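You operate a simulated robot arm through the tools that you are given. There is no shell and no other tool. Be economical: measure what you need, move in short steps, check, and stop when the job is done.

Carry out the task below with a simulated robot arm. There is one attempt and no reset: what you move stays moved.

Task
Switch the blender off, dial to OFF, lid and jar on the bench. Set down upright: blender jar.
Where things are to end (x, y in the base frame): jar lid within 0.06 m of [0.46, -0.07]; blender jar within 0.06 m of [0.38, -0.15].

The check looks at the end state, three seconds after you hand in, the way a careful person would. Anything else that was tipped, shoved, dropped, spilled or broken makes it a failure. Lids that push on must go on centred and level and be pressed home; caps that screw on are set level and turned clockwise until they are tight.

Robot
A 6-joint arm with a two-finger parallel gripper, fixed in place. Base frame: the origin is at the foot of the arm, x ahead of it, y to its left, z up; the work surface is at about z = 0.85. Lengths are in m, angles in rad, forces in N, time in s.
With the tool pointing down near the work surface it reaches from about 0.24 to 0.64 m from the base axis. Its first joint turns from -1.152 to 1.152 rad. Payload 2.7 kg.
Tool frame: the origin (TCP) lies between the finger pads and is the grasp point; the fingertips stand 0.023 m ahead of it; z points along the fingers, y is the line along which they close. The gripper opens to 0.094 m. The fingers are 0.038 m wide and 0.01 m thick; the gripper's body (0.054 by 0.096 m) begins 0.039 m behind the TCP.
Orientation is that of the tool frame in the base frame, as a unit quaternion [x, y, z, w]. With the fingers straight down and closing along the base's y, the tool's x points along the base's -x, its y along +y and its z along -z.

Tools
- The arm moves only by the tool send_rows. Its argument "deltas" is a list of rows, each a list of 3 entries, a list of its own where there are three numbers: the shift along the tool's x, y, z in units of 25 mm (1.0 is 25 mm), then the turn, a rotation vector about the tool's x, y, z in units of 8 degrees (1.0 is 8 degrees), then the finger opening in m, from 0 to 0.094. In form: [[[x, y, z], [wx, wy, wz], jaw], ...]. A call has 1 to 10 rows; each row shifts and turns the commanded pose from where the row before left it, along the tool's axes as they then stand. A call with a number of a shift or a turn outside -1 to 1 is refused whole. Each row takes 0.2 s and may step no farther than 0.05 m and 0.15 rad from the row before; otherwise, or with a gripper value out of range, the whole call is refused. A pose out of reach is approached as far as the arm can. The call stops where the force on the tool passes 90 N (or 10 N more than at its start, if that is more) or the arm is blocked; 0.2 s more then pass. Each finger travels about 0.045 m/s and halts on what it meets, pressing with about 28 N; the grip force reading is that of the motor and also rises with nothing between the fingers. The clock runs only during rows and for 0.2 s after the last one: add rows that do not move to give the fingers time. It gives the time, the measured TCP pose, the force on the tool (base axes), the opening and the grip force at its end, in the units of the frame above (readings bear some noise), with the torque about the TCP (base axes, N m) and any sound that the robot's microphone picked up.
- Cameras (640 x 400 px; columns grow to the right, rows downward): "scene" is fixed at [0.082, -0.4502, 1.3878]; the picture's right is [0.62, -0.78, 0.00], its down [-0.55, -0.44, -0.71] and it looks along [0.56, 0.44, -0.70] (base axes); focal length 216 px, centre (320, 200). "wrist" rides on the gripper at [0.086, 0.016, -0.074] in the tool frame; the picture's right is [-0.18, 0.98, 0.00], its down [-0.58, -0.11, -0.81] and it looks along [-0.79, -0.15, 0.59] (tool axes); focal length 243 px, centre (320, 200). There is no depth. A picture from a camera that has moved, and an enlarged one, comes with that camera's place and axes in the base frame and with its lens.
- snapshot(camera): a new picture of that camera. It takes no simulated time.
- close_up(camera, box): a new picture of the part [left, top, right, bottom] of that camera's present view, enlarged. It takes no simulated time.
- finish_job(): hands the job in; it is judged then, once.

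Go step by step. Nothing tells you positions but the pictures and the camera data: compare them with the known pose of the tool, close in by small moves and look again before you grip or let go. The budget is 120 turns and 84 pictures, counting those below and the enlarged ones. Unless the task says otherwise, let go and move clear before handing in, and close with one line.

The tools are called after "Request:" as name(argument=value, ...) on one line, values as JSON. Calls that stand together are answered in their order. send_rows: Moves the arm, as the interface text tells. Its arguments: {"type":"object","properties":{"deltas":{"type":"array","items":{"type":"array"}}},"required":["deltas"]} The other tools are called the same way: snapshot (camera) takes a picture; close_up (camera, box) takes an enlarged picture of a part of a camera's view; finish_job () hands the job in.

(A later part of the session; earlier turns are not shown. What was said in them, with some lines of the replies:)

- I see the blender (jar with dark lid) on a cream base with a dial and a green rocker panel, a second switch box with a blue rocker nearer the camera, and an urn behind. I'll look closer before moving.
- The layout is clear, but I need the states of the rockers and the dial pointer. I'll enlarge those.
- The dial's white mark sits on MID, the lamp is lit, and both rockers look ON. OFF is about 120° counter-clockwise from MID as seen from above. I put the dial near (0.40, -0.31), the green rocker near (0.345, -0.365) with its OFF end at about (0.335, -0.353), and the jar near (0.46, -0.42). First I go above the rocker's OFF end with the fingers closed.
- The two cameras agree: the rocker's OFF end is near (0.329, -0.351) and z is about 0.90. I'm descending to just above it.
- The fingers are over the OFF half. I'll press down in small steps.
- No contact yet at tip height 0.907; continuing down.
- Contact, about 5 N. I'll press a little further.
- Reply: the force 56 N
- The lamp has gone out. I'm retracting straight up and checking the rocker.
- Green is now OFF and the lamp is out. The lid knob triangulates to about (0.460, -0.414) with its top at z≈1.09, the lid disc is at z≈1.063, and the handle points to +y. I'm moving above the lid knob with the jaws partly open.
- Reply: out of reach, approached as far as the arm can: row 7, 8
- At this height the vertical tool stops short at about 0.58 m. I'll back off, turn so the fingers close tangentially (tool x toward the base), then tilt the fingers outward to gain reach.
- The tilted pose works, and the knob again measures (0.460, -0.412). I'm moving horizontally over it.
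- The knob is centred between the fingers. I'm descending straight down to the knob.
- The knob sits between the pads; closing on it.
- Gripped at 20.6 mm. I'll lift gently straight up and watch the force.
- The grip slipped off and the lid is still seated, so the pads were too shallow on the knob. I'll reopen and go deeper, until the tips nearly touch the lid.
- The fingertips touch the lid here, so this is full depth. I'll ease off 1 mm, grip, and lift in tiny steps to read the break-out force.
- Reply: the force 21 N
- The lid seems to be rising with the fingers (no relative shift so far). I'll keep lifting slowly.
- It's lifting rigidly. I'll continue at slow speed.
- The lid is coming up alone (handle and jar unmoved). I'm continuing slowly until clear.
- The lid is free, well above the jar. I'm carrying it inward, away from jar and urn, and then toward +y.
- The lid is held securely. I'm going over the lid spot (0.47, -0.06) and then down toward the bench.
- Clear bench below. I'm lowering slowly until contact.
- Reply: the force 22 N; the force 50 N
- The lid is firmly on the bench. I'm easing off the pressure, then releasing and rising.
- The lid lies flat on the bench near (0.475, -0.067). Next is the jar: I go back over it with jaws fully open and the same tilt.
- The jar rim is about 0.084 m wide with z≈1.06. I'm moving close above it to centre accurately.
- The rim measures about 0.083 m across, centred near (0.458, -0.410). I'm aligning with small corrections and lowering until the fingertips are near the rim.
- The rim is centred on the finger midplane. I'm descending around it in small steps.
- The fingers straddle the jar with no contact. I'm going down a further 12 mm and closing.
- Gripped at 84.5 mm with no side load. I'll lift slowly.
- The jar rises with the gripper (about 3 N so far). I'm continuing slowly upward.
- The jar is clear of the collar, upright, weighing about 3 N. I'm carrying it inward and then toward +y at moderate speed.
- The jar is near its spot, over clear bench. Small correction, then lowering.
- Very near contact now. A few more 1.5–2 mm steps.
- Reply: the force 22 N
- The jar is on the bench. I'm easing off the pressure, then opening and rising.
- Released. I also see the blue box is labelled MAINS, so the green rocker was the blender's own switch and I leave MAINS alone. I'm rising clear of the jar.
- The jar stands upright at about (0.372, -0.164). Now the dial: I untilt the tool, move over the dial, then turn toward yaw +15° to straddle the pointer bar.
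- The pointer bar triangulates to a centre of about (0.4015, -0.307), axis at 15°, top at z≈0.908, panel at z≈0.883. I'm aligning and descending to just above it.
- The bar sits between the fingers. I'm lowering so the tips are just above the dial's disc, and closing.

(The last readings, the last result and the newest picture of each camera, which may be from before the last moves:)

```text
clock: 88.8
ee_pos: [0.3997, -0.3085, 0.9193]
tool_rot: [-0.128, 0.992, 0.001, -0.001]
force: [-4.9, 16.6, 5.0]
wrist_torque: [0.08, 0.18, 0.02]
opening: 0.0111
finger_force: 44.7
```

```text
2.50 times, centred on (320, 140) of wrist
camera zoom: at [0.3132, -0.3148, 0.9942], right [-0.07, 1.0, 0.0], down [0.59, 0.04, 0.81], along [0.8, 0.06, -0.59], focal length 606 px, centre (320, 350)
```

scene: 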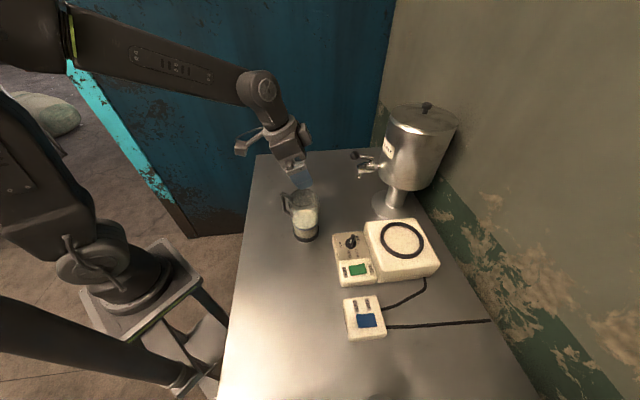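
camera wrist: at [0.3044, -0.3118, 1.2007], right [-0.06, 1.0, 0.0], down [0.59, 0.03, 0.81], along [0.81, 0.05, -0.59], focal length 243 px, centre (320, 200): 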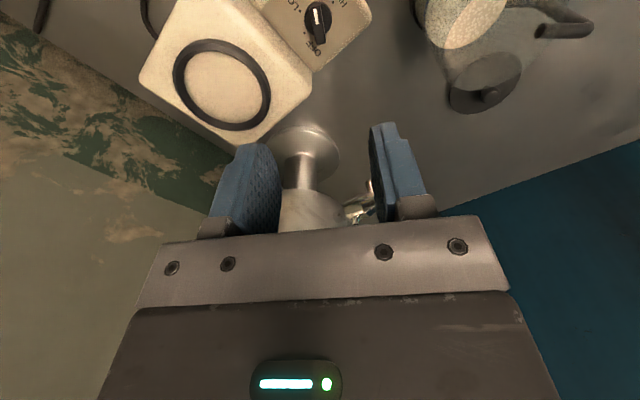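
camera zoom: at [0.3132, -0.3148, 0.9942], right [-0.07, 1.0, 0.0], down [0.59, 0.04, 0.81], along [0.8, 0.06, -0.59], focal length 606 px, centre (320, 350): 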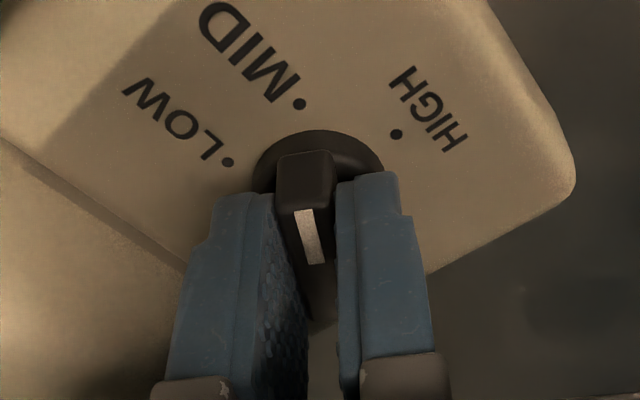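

Gripped. There is a 17 N side load, so I shift about 2 mm toward +y and begin turning counter-clockwise (from above).

Request:
send_rows(deltas=[[[0, 0.08, 0], [0, 0, 0], 0.0], [[0, 0, 0], [0, 0, -0.7], 0.0], [[0, 0, 0], [0, 0, -0.7], 0.0], [[0, 0, 0], [0, 0, -0.7], 0.0], [[0, 0, 0], [0, 0, -0.7], 0.0]])

Request:
close_up(camera="scene", box=[320, 200, 400, 280])

```text
clock: 90.0
ee_pos: [0.4001, -0.3076, 0.9186]
tool_rot: [-0.32, 0.947, 0.0, 0.0]
force: [1.8, 1.8, -4.0]
wrist_torque: [-0.31, 0.46, -0.01]
opening: 0.0108
finger_force: 44.8
```

```text
5.00 times, centred on (360, 240) of scene
camera zoom: at [0.0821, -0.4502, 1.3878], right [0.62, -0.78, 0.0], down [-0.55, -0.44, -0.71], along [0.56, 0.44, -0.71], focal length 1082 px, centre (120, 0)
```

zoom: 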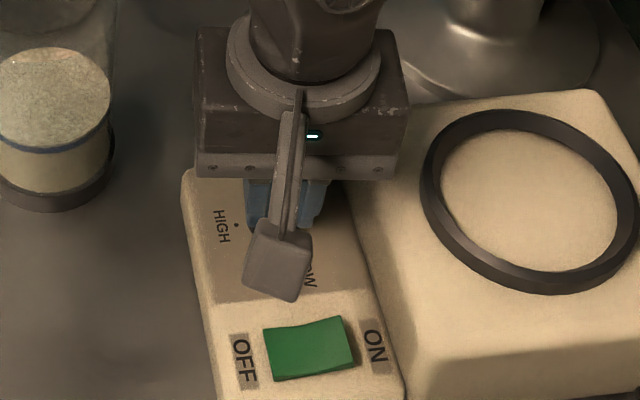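

The turn goes smoothly with side forces near zero. Continuing.

Request:
send_rows(deltas=[[[0, 0, 0], [0, 0, -0.8], 0.0], [[0, 0, 0], [0, 0, -0.8], 0.0], [[0, 0, 0], [0, 0, -0.8], 0.0], [[0, 0, 0], [0, 0, -0.8], 0.0], [[0, 0, 0], [0, 0, -0.8], 0.0]])

Request:
send_rows(deltas=[[[0, 0, 0], [0, 0, -0.8], 0.0], [[0, 0, 0], [0, 0, -0.8], 0.0], [[0, 0, 0], [0, 0, -0.8], 0.0], [[0, 0, 0], [0, 0, -0.8], 0.0], [[0, 0, 0], [0, 0, -0.8], 0.0]])

Request:
close_up(camera="scene", box=[320, 200, 400, 280])

```text
clock: 91.2
ee_pos: [0.3995, -0.3072, 0.9193]
tool_rot: [-0.569, 0.823, 0.0, 0.0]
force: [-5.7, -1.5, 0.7]
wrist_torque: [0.62, -0.15, -0.02]
opening: 0.0108
finger_force: 45.5
```

```text
clock: 92.4
ee_pos: [0.3985, -0.3066, 0.9187]
tool_rot: [0.774, -0.633, 0.001, -0.001]
force: [-8.7, -0.6, -1.8]
wrist_torque: [-1.13, 0.02, -0.02]
opening: 0.0108
finger_force: 45.5
```

```text
5.00 times, centred on (360, 240) of scene
camera zoom: at [0.0818, -0.4502, 1.3878], right [0.62, -0.78, 0.0], down [-0.55, -0.44, -0.71], along [0.56, 0.44, -0.7], focal length 1082 px, centre (120, 0)
```

zoom: 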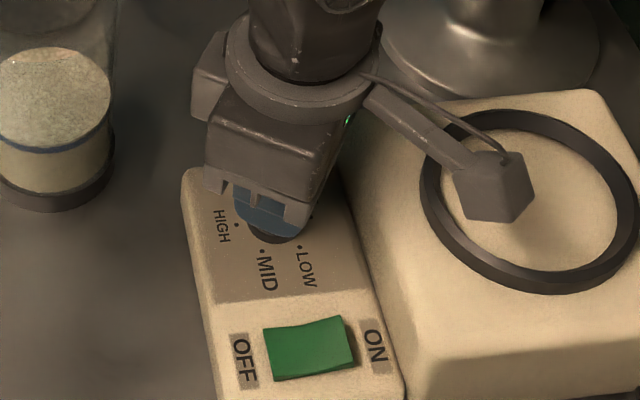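

About 86° turned; 34° to go. Continuing with a slight side relief.

Request:
send_rows(deltas=[[[0, 0.04, 0], [0, 0, -0.7], 0.0], [[0, 0, 0], [0, 0, -0.7], 0.0], [[0, 0, 0], [0, 0, -0.7], 0.0], [[0, 0, 0], [0, 0, -0.7], 0.0], [[0, 0, 0], [0, 0, -0.7], 0.0], [[0, 0, 0], [0, 0, -0.7], 0.0]])

Request:
close_up(camera="scene", box=[320, 200, 400, 280])

```text
clock: 93.8
ee_pos: [0.3987, -0.3076, 0.9187]
tool_rot: [0.924, -0.383, 0.0, 0.0]
force: [-3.9, 4.2, -7.8]
wrist_torque: [-0.99, -0.92, 0.01]
opening: 0.0109
finger_force: 45.2
```

```text
5.00 times, centred on (360, 240) of scene
camera zoom: at [0.082, -0.4502, 1.3878], right [0.62, -0.78, 0.0], down [-0.55, -0.44, -0.71], along [0.56, 0.44, -0.7], focal length 1082 px, centre (120, 0)
```

zoom: 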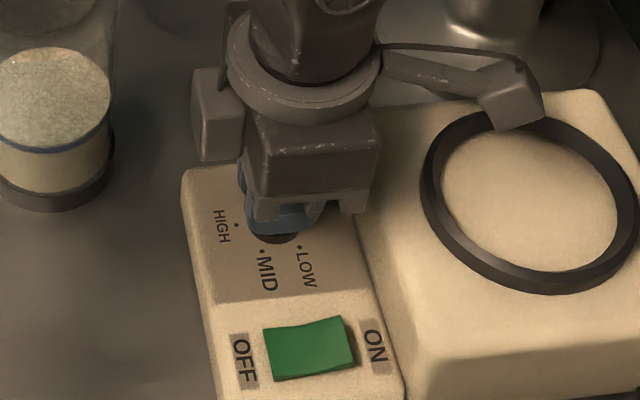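

Yaw is now 135°, a full 120° turn. I'm releasing, rising and checking the pointer.

Request:
send_rows(deltas=[[[0, 0, 0], [0, 0, 0], 0.02], [[0, 0, 0], [0, 0, 0], 0.04], [[0, 0, 0], [0, 0, 0], 0.04], [[0, 0, -0.5], [0, 0, 0], 0.04], [[0, 0, -0.9], [0, 0, 0], 0.04], [[0, 0, -0.9], [0, 0, 0], 0.04], [[0, 0, -0.9], [0, 0, 0], 0.04], [[0, 0, -0.9], [0, 0, 0], 0.04], [[0, 0, -0.9], [0, 0, 0], 0.04], [[0, 0, -0.9], [0, 0, 0], 0.04]])

Request:
close_up(camera="scene", box=[325, 215, 385, 275])

```text
clock: 96.0
ee_pos: [0.3989, -0.3079, 1.0661]
tool_rot: [0.923, -0.384, 0.0, 0.0]
force: [0.1, 0.1, -0.3]
wrist_torque: [0.0, -0.02, -0.05]
opening: 0.0398
finger_force: 0.0
```

```text
6.67 times, centred on (355, 245) of scene
camera zoom: at [0.082, -0.4502, 1.3878], right [0.62, -0.78, 0.0], down [-0.55, -0.44, -0.71], along [0.56, 0.44, -0.7], focal length 1443 px, centre (87, -100)
```

zoom: 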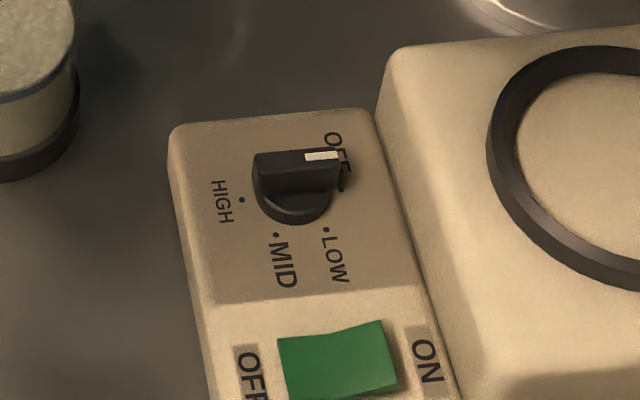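

The pointer's white mark is on OFF (about -48° against the dot at -47°). I'm moving the arm clear and taking a last look.

Request:
send_rows(deltas=[[[0, 0, -1], [0, 0, 0], 0.04], [[0, 0, -1], [0, 0, 0], 0.04], [[0, 0, -1], [0, 0, 0], 0.04], [[0, 0, -1], [0, 0, 0], 0.04], [[0, 0, -1], [0, 0, 0], 0.04], [[0, 0, 0], [0, 0, 0], 0.04]])

Request:
snapshot(camera="scene")

Request:
close_up(camera="scene", box=[240, 140, 440, 350])

```text
clock: 97.4
ee_pos: [0.3988, -0.3064, 1.1914]
tool_rot: [0.923, -0.384, 0.0, 0.0]
force: [-0.2, 0.3, -0.4]
wrist_torque: [-0.01, -0.01, -0.02]
opening: 0.04
finger_force: 0.1
```

```text
11 pictures are left
```

scene: 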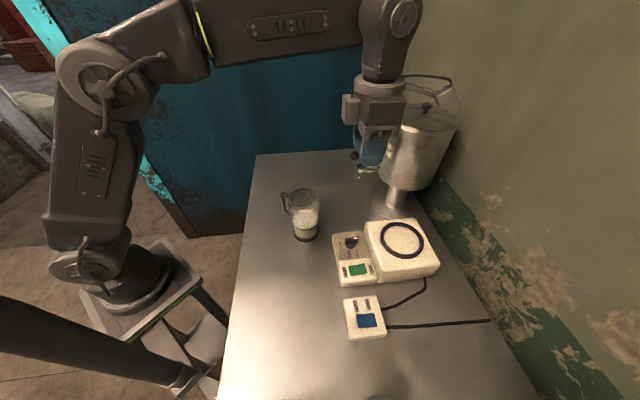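

```text
1.90 times, centred on (340, 245) of scene
camera zoom: at [0.082, -0.4502, 1.3878], right [0.62, -0.78, 0.0], down [-0.55, -0.44, -0.71], along [0.56, 0.44, -0.7], focal length 412 px, centre (282, 114)
```

zoom: 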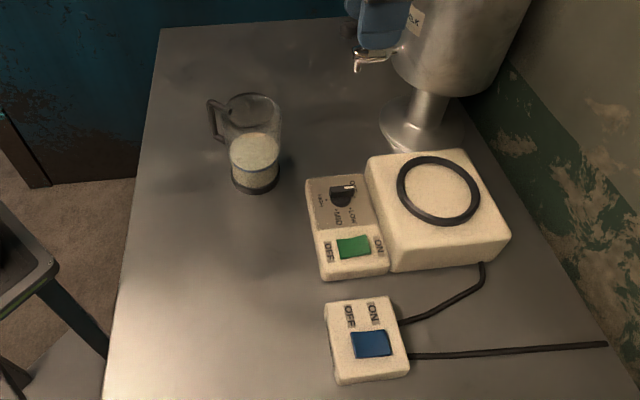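

The jar stands upright at about (0.372, -0.164) and the lid lies flat at about (0.475, -0.065), seen through the glass here and directly from the wrist view earlier. The green rocker and the dial are both at OFF, the lamp is out, and the arm is clear, so I'm handing in.

Request:
finish_job()

```text
The job is handed in.
```

The blender is switched off with its dial at OFF, and the lid and the upright jar are both on the bench within their target areas. I left the separate MAINS switch untouched.
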